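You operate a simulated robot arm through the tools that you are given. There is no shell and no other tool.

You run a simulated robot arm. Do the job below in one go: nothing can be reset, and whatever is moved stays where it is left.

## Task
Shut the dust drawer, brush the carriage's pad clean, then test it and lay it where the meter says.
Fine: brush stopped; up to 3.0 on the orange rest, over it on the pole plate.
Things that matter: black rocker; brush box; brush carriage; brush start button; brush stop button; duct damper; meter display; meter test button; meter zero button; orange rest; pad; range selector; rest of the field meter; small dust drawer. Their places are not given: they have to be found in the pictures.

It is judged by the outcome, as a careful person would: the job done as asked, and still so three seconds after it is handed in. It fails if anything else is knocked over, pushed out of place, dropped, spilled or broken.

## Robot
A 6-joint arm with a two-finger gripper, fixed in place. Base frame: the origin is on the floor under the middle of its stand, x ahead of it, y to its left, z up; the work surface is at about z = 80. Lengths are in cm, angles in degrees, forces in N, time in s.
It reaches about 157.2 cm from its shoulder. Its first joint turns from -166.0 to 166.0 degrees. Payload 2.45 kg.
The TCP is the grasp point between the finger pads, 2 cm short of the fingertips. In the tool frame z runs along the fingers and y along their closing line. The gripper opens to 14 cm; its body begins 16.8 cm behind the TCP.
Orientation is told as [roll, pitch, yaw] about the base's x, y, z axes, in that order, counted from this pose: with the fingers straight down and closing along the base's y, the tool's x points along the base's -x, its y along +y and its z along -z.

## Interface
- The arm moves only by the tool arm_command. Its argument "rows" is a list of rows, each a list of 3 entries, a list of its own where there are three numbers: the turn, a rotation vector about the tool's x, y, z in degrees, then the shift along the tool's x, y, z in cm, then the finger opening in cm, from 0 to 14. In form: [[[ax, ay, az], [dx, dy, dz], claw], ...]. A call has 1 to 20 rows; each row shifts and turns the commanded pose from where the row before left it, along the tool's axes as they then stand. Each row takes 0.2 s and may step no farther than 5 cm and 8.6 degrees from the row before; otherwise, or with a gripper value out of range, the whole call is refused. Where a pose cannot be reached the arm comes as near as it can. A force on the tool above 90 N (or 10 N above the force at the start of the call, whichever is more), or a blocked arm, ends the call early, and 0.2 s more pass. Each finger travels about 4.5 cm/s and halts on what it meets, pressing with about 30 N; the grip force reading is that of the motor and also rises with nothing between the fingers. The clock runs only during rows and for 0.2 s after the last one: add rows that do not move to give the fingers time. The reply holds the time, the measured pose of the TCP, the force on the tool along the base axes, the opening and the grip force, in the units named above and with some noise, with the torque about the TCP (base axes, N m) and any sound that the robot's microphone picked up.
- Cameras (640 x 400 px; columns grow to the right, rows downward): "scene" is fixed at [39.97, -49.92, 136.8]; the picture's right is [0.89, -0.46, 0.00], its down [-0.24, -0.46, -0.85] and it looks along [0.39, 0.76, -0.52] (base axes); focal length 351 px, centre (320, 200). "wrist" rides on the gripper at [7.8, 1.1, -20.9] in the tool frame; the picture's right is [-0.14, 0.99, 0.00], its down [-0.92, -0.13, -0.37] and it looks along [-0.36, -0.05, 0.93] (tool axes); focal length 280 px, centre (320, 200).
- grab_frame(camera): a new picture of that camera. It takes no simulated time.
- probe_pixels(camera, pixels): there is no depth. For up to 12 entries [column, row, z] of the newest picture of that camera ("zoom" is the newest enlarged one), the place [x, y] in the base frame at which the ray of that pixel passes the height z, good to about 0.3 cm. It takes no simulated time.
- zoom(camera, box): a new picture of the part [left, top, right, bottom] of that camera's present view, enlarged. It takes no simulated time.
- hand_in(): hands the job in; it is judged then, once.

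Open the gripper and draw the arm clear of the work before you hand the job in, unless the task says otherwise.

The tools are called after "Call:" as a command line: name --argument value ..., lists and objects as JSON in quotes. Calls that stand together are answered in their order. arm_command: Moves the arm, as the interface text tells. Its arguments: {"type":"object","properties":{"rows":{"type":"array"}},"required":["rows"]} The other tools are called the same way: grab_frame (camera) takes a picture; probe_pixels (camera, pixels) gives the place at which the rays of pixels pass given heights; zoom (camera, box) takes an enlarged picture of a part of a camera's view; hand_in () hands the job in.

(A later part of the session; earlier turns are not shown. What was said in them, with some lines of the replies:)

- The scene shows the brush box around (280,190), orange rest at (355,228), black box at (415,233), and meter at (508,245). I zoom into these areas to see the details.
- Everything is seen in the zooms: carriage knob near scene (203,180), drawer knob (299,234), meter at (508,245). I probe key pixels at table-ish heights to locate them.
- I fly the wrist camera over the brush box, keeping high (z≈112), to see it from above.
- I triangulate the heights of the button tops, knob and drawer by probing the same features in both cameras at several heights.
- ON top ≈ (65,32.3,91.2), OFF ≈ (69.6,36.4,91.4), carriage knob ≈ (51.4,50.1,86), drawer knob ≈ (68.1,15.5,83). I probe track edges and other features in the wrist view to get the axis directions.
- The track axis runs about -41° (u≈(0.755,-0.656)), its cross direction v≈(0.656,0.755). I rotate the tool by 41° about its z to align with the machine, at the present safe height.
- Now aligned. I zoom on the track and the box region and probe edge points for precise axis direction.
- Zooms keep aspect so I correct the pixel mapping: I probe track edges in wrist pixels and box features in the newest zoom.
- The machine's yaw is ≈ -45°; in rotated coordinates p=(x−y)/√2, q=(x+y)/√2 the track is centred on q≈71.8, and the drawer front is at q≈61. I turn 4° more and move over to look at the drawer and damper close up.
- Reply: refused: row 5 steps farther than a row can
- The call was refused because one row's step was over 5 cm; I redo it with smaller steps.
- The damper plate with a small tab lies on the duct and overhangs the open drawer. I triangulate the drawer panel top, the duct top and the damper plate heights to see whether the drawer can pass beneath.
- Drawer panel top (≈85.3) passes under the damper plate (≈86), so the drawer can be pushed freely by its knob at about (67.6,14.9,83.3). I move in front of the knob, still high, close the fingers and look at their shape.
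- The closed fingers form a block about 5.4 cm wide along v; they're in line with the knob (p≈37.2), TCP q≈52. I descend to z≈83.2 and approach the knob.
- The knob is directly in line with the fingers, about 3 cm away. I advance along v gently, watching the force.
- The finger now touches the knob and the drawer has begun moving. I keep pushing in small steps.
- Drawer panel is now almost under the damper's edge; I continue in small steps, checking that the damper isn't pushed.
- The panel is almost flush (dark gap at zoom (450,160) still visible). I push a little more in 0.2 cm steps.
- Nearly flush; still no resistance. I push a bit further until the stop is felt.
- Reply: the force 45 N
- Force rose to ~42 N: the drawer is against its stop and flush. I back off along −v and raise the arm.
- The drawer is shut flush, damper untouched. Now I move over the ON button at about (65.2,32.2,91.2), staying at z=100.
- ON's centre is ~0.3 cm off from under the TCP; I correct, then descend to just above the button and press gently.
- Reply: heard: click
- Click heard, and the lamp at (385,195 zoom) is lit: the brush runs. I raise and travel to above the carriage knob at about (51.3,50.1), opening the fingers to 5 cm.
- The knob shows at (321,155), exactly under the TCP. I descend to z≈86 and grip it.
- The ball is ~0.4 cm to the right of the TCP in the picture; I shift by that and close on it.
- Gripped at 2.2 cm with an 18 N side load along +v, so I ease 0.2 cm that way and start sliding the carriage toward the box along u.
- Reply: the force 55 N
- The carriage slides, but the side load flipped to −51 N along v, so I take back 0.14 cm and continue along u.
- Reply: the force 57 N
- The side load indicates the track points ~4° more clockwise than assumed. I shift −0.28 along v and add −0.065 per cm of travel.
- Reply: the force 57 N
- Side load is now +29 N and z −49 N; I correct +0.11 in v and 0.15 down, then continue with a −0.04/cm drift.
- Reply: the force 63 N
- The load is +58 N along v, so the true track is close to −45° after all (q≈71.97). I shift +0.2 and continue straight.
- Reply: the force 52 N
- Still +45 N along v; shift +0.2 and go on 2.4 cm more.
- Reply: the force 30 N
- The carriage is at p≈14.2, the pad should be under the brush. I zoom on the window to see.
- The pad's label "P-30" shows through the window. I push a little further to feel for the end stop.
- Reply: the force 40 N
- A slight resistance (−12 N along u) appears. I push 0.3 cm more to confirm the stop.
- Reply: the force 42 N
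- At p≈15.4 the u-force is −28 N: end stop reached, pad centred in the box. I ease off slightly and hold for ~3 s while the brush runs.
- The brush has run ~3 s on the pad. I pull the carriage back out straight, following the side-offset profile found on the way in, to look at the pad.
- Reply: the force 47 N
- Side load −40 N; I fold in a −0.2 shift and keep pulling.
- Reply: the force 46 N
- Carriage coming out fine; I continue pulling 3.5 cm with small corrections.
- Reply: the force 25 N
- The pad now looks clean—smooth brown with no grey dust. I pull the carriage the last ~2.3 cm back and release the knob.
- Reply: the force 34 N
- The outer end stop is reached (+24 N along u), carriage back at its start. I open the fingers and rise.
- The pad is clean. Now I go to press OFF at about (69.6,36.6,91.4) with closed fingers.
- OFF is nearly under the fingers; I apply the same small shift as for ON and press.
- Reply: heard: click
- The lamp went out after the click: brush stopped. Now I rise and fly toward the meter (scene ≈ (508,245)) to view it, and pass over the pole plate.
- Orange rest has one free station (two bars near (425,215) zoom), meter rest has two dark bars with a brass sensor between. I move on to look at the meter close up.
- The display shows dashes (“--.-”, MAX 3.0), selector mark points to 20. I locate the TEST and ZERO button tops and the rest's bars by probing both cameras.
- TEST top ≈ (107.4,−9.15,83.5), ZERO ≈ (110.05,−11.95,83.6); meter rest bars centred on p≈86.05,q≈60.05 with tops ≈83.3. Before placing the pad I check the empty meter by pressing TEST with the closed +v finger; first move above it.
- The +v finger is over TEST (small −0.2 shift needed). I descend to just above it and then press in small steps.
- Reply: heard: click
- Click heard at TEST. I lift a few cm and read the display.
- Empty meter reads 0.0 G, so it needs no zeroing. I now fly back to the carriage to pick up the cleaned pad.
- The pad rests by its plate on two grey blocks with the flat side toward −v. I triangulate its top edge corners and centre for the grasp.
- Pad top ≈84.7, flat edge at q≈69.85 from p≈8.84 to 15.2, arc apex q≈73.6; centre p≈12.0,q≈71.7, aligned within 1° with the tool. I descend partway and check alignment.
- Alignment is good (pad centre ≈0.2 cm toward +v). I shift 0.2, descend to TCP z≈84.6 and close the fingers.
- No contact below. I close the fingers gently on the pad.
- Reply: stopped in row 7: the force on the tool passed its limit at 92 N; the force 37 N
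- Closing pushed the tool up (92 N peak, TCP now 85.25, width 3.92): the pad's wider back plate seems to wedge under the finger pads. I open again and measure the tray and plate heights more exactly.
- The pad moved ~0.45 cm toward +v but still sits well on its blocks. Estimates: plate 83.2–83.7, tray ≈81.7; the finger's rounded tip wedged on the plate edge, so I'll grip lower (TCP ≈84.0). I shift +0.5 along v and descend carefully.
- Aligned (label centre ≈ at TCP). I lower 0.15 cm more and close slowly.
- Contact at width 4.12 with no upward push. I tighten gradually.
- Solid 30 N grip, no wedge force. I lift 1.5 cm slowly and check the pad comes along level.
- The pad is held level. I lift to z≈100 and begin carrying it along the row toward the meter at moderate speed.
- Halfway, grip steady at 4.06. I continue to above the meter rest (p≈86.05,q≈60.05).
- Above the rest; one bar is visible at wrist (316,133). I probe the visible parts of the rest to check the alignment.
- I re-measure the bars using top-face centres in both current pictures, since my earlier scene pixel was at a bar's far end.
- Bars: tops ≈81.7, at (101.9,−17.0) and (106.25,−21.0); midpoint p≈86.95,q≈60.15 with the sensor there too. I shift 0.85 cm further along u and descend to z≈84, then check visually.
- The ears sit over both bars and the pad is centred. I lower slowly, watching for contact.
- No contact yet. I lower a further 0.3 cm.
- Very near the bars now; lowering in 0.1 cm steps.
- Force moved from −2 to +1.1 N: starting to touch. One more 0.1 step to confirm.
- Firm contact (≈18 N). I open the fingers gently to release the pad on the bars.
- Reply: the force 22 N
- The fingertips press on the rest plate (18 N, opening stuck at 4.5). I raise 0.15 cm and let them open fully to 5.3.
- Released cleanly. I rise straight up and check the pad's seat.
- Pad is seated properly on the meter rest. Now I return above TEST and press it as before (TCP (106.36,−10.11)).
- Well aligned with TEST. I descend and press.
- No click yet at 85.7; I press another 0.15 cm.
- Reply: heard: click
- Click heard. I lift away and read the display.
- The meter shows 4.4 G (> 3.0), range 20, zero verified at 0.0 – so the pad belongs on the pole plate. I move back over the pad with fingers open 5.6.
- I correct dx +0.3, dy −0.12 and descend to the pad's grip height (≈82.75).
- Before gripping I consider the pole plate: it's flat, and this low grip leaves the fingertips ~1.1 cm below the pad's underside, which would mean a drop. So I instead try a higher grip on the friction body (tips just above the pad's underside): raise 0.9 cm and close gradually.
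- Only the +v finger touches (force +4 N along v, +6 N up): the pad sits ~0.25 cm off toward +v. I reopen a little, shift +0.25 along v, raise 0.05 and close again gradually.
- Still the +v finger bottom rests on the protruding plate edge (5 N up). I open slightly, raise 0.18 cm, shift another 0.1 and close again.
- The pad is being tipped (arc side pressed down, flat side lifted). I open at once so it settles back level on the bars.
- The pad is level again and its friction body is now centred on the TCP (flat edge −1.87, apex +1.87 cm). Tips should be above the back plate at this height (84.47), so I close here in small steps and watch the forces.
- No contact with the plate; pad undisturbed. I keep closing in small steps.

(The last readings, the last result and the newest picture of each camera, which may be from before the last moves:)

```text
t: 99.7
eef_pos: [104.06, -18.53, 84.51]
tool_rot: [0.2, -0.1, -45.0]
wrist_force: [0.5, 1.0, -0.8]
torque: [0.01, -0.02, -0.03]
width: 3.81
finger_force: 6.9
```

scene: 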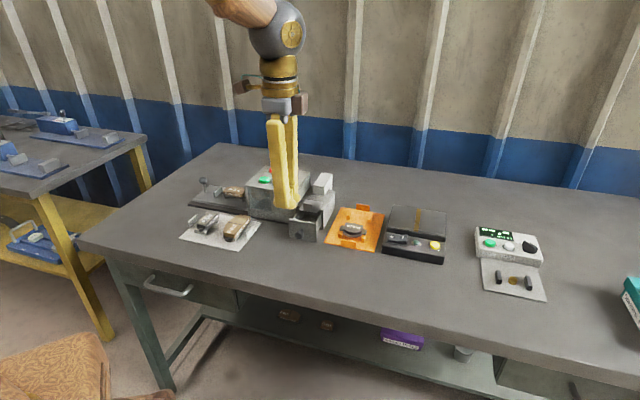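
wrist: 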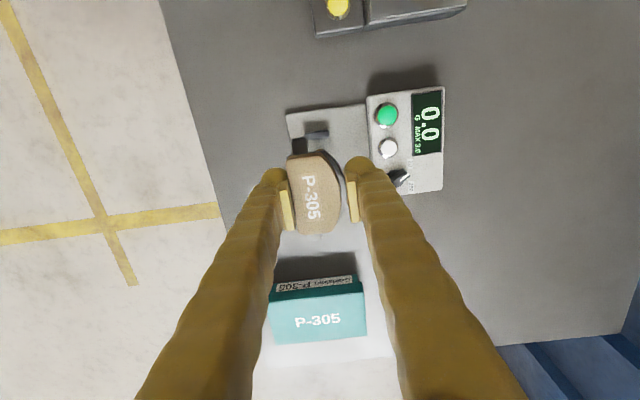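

Contact on the friction body at width 3.81 with no vertical push. I tighten further while watching z-force.

Call:
arm_command --rows '[[[0, 0, 0], [0, 0, 0], 3.6], [[0, 0, 0], [0, 0, 0], 3.5]]'

Call:
arm_command --rows '[[[0, 0, 0], [0, 0, 0], 3.3], [[0, 0, 0], [0, 0, 0], 3.2]]'

Call:
zoom --camera "scene" --box '[480, 250, 550, 305]'

Call:
zoom --camera "wrist" --box '[240, 90, 400, 250]'

```text
t: 100.3
eef_pos: [104.03, -18.57, 84.47]
tool_rot: [0.4, -0.1, -44.9]
wrist_force: [-0.6, 0.6, 0.9]
torque: [-0.02, -0.03, -0.02]
width: 3.69
finger_force: 30.2
```

```text
t: 100.9
eef_pos: [104.08, -18.61, 84.5]
tool_rot: [0.4, 0.0, -45.0]
wrist_force: [0.5, 0.2, -0.4]
torque: [-0.02, 0.0, 0.01]
width: 3.7
finger_force: 30.2
```

```text
7.27 times, centred on (515, 278) of scene
```

zoom: 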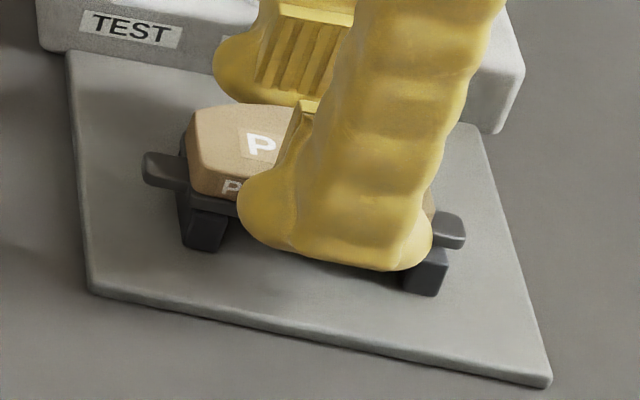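

```text
2.50 times, centred on (320, 170) of wrist
```

zoom: 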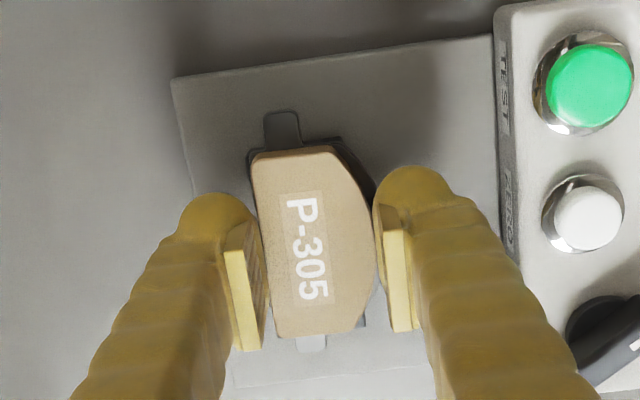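

A firm 30 N grip on the friction body at 3.70, pad still level. I test by lifting 0.4 cm.

Call:
arm_command --rows '[[[0, 0, 0], [0, 0, -0.2], 3.2], [[0, 0, 0], [0, 0, -0.2], 3.2], [[0, 0, 0], [0, 0, 0], 3.2]]'

Call:
zoom --camera "scene" --box '[480, 250, 550, 305]'

```text
t: 101.7
eef_pos: [104.05, -18.56, 84.93]
tool_rot: [0.3, 0.0, -45.0]
wrist_force: [-0.8, 0.5, -1.5]
torque: [0.0, -0.01, 0.0]
width: 3.69
finger_force: 30.3
```

```text
7.27 times, centred on (515, 278) of scene
```

zoom: 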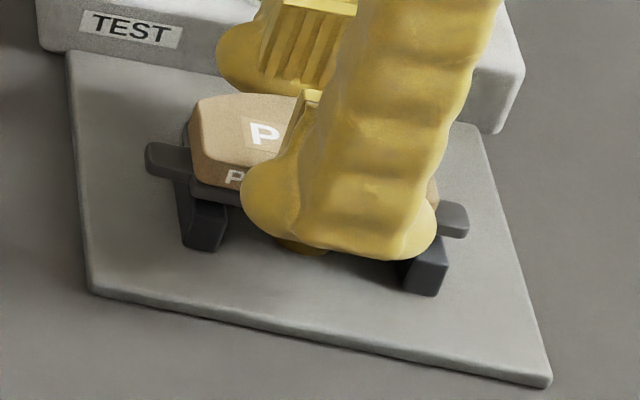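

The pad lifts with the grip, level. I raise it slowly, and probe the pole plate's corners in the scene picture.

Call:
arm_command --rows '[[[0, 0, 0], [0, 0, -0.5], 3.2], [[0, 0, 0], [0, 0, -1], 3.2], [[0, 0, 0], [0, 0, -1.5], 3.2], [[0, 0, 0], [0, 0, -1.5], 3.2], [[0, 0, 0], [0, 0, -1.5], 3.2], [[0, 0, 0], [0, 0, -1.5], 3.2], [[0, 0, 0], [0, 0, -1.5], 3.2], [[0, 0, 0], [0, 0, -1], 3.2], [[0, 0, 0], [0, 0, 0], 3.2]]'

Call:
grab_frame --camera "scene"

Call:
probe_pixels --camera "scene" --pixels '[[393.4, 205, 83], [393.4, 205, 85], [445.6, 212.6, 83], [445.6, 212.6, 85], [445.4, 236.4, 83], [445.4, 236.4, 85], [388.6, 226, 83], [388.6, 226, 85], [419, 209, 84], [416, 231, 84]]'

```text
t: 103.7
eef_pos: [104.01, -18.59, 94.98]
tool_rot: [0.3, -0.1, -45.0]
wrist_force: [-0.2, -0.8, -2.6]
torque: [-0.04, 0.01, -0.02]
width: 3.66
finger_force: 29.7
```

```text
taken
```

scene: 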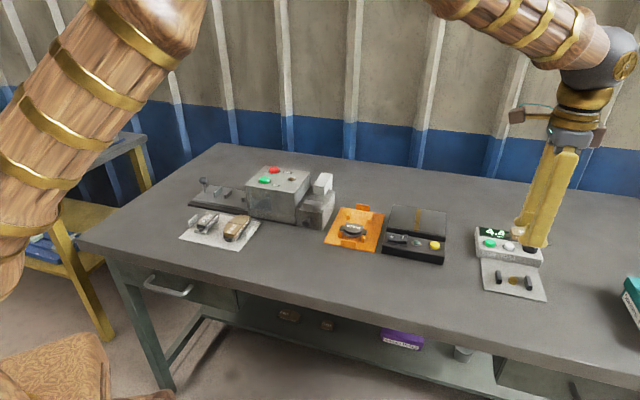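

```text
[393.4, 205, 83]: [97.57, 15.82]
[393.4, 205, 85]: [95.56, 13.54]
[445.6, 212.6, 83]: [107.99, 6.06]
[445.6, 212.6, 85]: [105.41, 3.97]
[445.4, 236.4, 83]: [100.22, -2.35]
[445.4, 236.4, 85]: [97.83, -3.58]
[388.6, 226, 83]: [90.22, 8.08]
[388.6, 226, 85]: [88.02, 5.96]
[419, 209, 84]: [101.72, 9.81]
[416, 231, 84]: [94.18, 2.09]
```

Pole plate spans p≈58–72, q≈68–79 (centre (97.9,5.9) at z≈84, brass stripe across p≈65). I carry the pad there at z≈95.

Call:
arm_command --rows '[[[0, 0, 0], [0.8, 0.5, 0], 3.2], [[0, 0, 0], [1.9, 1.14, 0], 3.2], [[0, 0, 0], [1.9, 1.14, 0], 3.2], [[0, 0, 0], [1.9, 1.14, 0], 3.2], [[0, 0, 0], [1.9, 1.14, 0], 3.2], [[0, 0, 0], [1.9, 1.14, 0], 3.2], [[0, 0, 0], [1.9, 1.14, 0], 3.2], [[0, 0, 0], [1.9, 1.14, 0], 3.2], [[0, 0, 0], [1.9, 1.14, 0], 3.2], [[0, 0, 0], [1.9, 1.14, 0], 3.2], [[0, 0, 0], [1.9, 1.14, 0], 3.2], [[0, 0, 0], [1.1, 0.65, 0], 3.2], [[0, 0, 0], [0.8, 0.45, 0], 3.2], [[0, 0, 0], [0, 0, 0], 3.2]]'

Call:
grab_frame --camera "wrist"

Call:
zoom --camera "scene" --box '[370, 160, 480, 270]'

```text
t: 106.7
eef_pos: [97.8, 6.08, 95.04]
tool_rot: [0.3, -0.1, -45.0]
wrist_force: [0.4, 0.3, -2.4]
torque: [-0.01, 0.02, 0.04]
width: 3.67
finger_force: 30.2
```

```text
taken
```

wrist: 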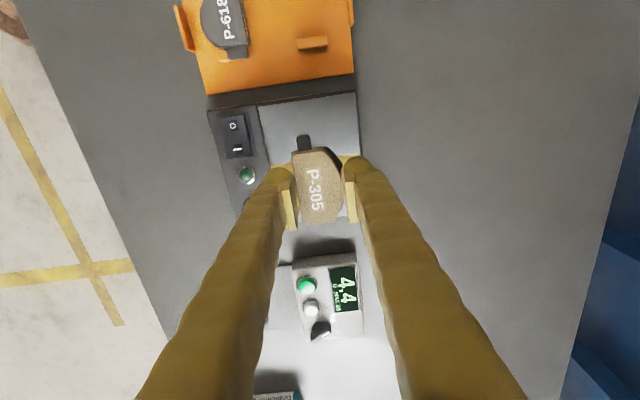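

```text
3.64 times, centred on (425, 215) of scene
```

zoom: 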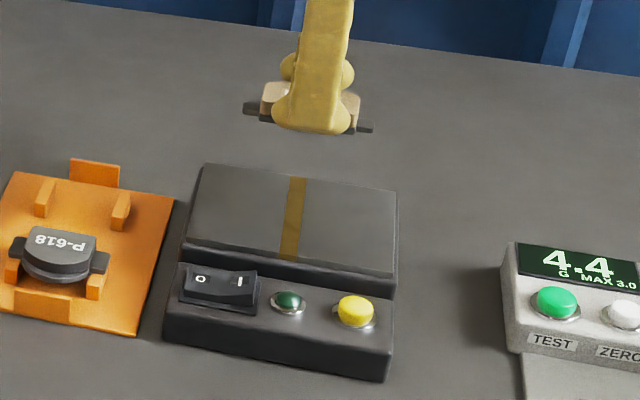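

I triangulate the plate's height from its near corners visible in the wrist picture at (259,105) and (356,92).

Call:
zoom --camera "wrist" --box '[240, 80, 400, 240]'

Call:
probe_pixels --camera "wrist" --pixels '[[259, 105, 83], [259, 105, 84], [259, 105, 85], [356, 92.5, 83], [356, 92.5, 84], [356, 92.5, 85]]'

Call:
probe_pixels --camera "scene" --pixels '[[393.4, 205, 83], [393.4, 205, 84], [393.4, 205, 85], [388.6, 226, 83], [388.6, 226, 84], [388.6, 226, 85]]'

```text
2.50 times, centred on (320, 160) of wrist
```

zoom: 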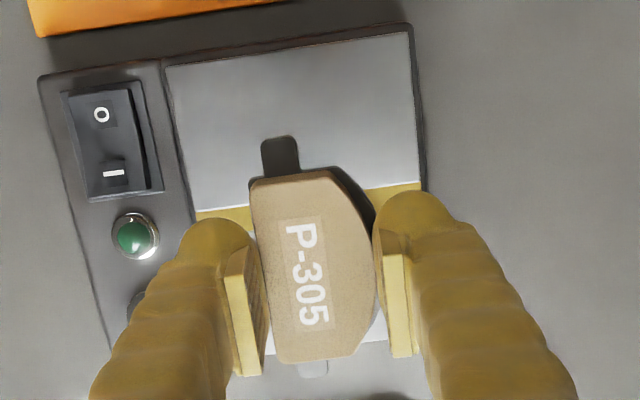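

```text
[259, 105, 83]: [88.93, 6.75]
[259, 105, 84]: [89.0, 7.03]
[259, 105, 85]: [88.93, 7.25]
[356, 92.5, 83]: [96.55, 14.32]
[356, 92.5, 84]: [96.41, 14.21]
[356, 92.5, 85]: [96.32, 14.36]
```

```text
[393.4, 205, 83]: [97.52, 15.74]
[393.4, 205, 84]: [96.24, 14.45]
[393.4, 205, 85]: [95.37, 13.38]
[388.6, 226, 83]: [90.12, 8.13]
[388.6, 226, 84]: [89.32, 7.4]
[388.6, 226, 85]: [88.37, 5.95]
```

Plate surface ≈84.1, the pad is centred over it (p≈64.9,q≈73.4). Contact expected at TCP ≈86.8; I descend to ≈87.6 first.

Call:
arm_command --rows '[[[0, 0, 0], [0, 0, 1], 3.2], [[0, 0, 0], [0, 0, 1.5], 3.2], [[0, 0, 0], [0, 0, 1.5], 3.2], [[0, 0, 0], [0, 0, 1.5], 3.2], [[0, 0, 0], [0, 0, 1.2], 3.2], [[0, 0, 0], [0, 0, 0.7], 3.2], [[0, 0, 0], [0, 0, 0], 3.2]]'

Call:
zoom --camera "scene" --box '[380, 190, 460, 260]'

```text
t: 108.3
eef_pos: [97.99, 6.02, 87.75]
tool_rot: [0.3, -0.1, -45.0]
wrist_force: [-0.7, 0.5, -2.3]
torque: [-0.03, 0.02, -0.01]
width: 3.66
finger_force: 30.1
```

```text
5.71 times, centred on (420, 225) of scene
```

zoom: 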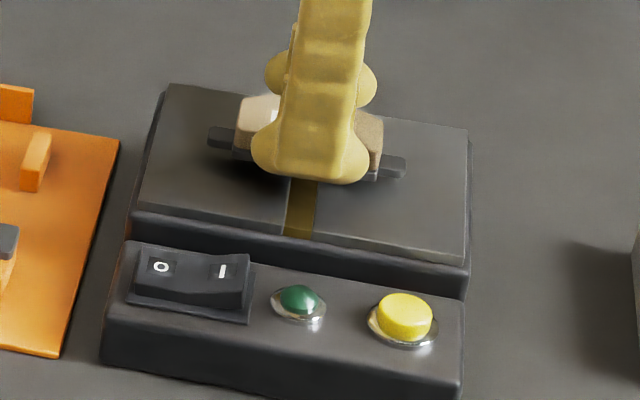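

The pad is hovering close over the plate. I lower in 0.2 cm steps.

Call:
arm_command --rows '[[[0, 0, 0], [0, 0, 0.2], 3.2], [[0, 0, 0], [0, 0, 0.2], 3.2], [[0, 0, 0], [0, 0, 0], 3.2]]'

Call:
arm_command --rows '[[[0, 0, 0], [0, 0, 0.15], 3.2], [[0, 0, 0], [0, 0, 0], 3.2]]'

Call:
arm_command --rows '[[[0, 0, 0], [0, 0, 0.15], 3.2], [[0, 0, 0], [0, 0, 0], 3.2]]'

```text
t: 109.1
eef_pos: [97.83, 5.98, 87.22]
tool_rot: [0.3, 0.0, -44.9]
wrist_force: [-1.1, -0.1, -1.1]
torque: [0.0, 0.0, -0.01]
width: 3.68
finger_force: 30.0
```

```text
t: 109.7
eef_pos: [97.91, 5.96, 87.17]
tool_rot: [0.5, -0.2, -45.0]
wrist_force: [-6.2, 2.4, 17.4]
torque: [0.14, 0.29, -0.04]
width: 3.67
finger_force: 30.5
```

```text
t: 110.3
eef_pos: [97.88, 5.92, 86.97]
tool_rot: [0.5, 0.0, -45.0]
wrist_force: [-2.7, 0.9, 23.6]
torque: [0.06, 0.02, -0.07]
width: 3.7
finger_force: 30.6
```

The pad has touched the plate (≈24 N). I open the fingers slowly to release it.

Call:
arm_command --rows '[[[0, 0, 0], [0, 0, -0.08], 3.5], [[0, 0, 0], [0, 0, 0], 3.7], [[0, 0, 0], [0, 0, 0], 3.9], [[0, 0, 0], [0, 0, 0], 4.2], [[0, 0, 0], [0, 0, 0], 4.6], [[0, 0, 0], [0, 0, 0], 5], [[0, 0, 0], [0, 0, 0], 5]]'

Call:
zoom --camera "scene" --box '[380, 190, 460, 260]'

Call:
zoom --camera "wrist" --box '[240, 80, 400, 240]'

```text
t: 111.9
eef_pos: [97.88, 5.99, 86.94]
tool_rot: [0.3, -0.1, -45.1]
wrist_force: [-0.1, -0.4, -1.0]
torque: [0.01, 0.0, -0.04]
width: 4.99
finger_force: 0.1
```

```text
5.71 times, centred on (420, 225) of scene
```

zoom: 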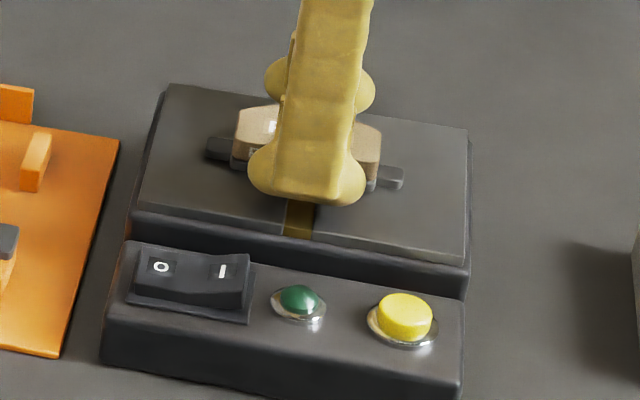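

```text
2.50 times, centred on (320, 160) of wrist
```

zoom: 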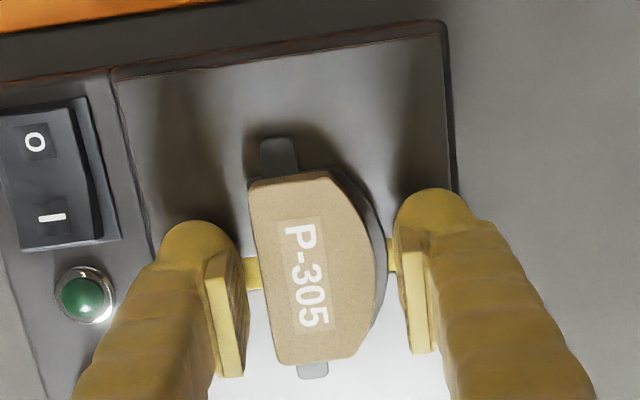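

The pad lies flat on the pole plate and is released. I rise straight up.

Call:
arm_command --rows '[[[0, 0, 0], [0, 0, -1], 5.2], [[0, 0, 0], [0, 0, -2], 5.2], [[0, 0, 0], [0, 0, -4], 5.2], [[0, 0, 0], [0, 0, -4], 6], [[0, 0, 0], [0, 0, -4], 8], [[0, 0, 0], [0, 0, -4], 10], [[0, 0, 0], [0, 0, 0], 14], [[0, 0, 0], [0, 0, 0], 14], [[0, 0, 0], [0, 0, 0], 14]]'

Call:
zoom --camera "scene" --box '[370, 180, 470, 270]'

Call:
grab_frame --camera "wrist"

Call:
grab_frame --camera "scene"

```text
t: 113.9
eef_pos: [97.56, 5.95, 106.09]
tool_rot: [0.3, -0.1, -45.1]
wrist_force: [-0.1, 0.4, 0.8]
torque: [-0.03, -0.04, -0.02]
width: 13.99
finger_force: 0.0
```

```text
4.44 times, centred on (420, 225) of scene
```

zoom: 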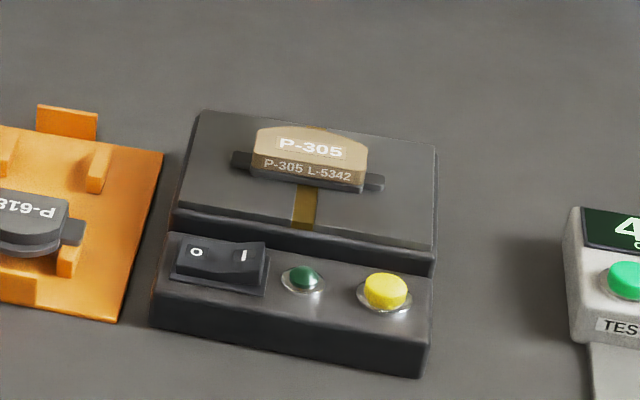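

```text
taken
```

wrist: 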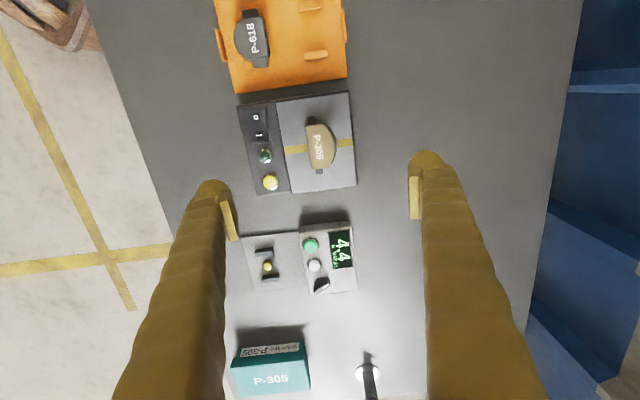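

```text
taken
```

scene: 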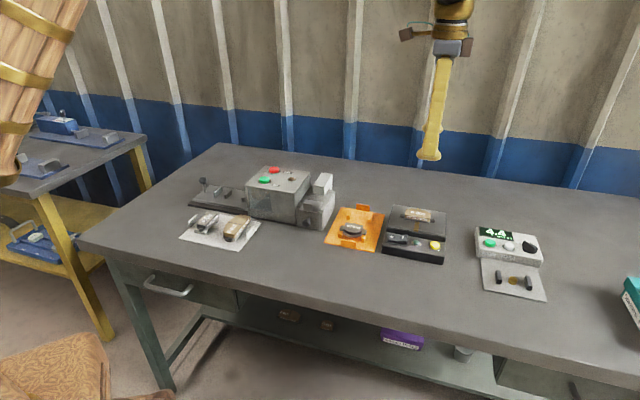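

Pad lies flat on the pole plate; meter still shows 4.4. I check the brush station once more and draw the arm higher and clear.

Call:
arm_command --rows '[[[0, 0, 0], [0, 0, -4], 14], [[0, 0, 0], [2, 3, -3], 14], [[0, 0, 0], [3, 3, 0], 14], [[0, 0, 0], [3, 3, 0], 14], [[0, 0, 0], [0, 0, 0], 14]]'

Call:
zoom --camera "scene" --box '[170, 150, 350, 262]'

Call:
zoom --camera "scene" --box '[320, 190, 560, 310]'

```text
t: 115.1
eef_pos: [98.34, 18.16, 112.87]
tool_rot: [0.3, -0.1, -44.9]
wrist_force: [-0.2, -0.1, 0.1]
torque: [-0.01, 0.0, -0.03]
width: 14.01
finger_force: 0.0
```

```text
3.56 times, centred on (260, 206) of scene
```

zoom: 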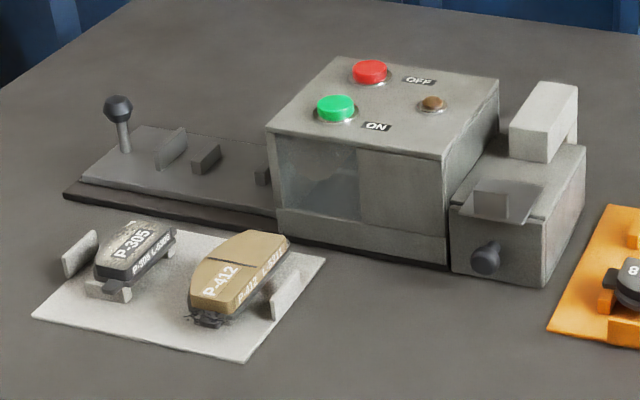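

```text
2.67 times, centred on (440, 250) of scene
```

zoom: 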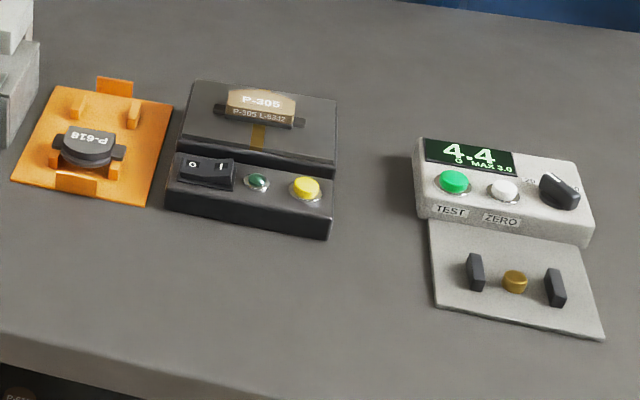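

All checks out: drawer flush, brush lamp off, the meter read 4.4 (over 3.0), and the clean pad lies on the pole plate with everything else undisturbed and the arm clear. I hand in.

Call:
hand_in

```text
The job is handed in.
```

The job is done and handed in. The carriage's pad (P-305 L-5342) is brushed clean, read **4.4 G** on the field meter (over the 3.0 limit), and now lies flat on the pole plate.

- **Drawer:** the dust drawer is pushed shut against its stop.
- **Brush:** I started it, held the pad in the box for about 3 seconds, pulled the carriage back out and pressed stop. The lamp is off.
- **Meter:** it read 0.0 with nothing on the rest, so I did not press zero. The range selector already pointed to 20, and I left it there.
- **Not touched:** the black rocker and the other pads are as they were. I did not move the duct damper.

**Pad handling:** the pad shifted a little during gripping, and on the meter rest, after the test, one of my grips tipped it briefly. I opened at once and it settled level, still on the bars. It was not dropped.
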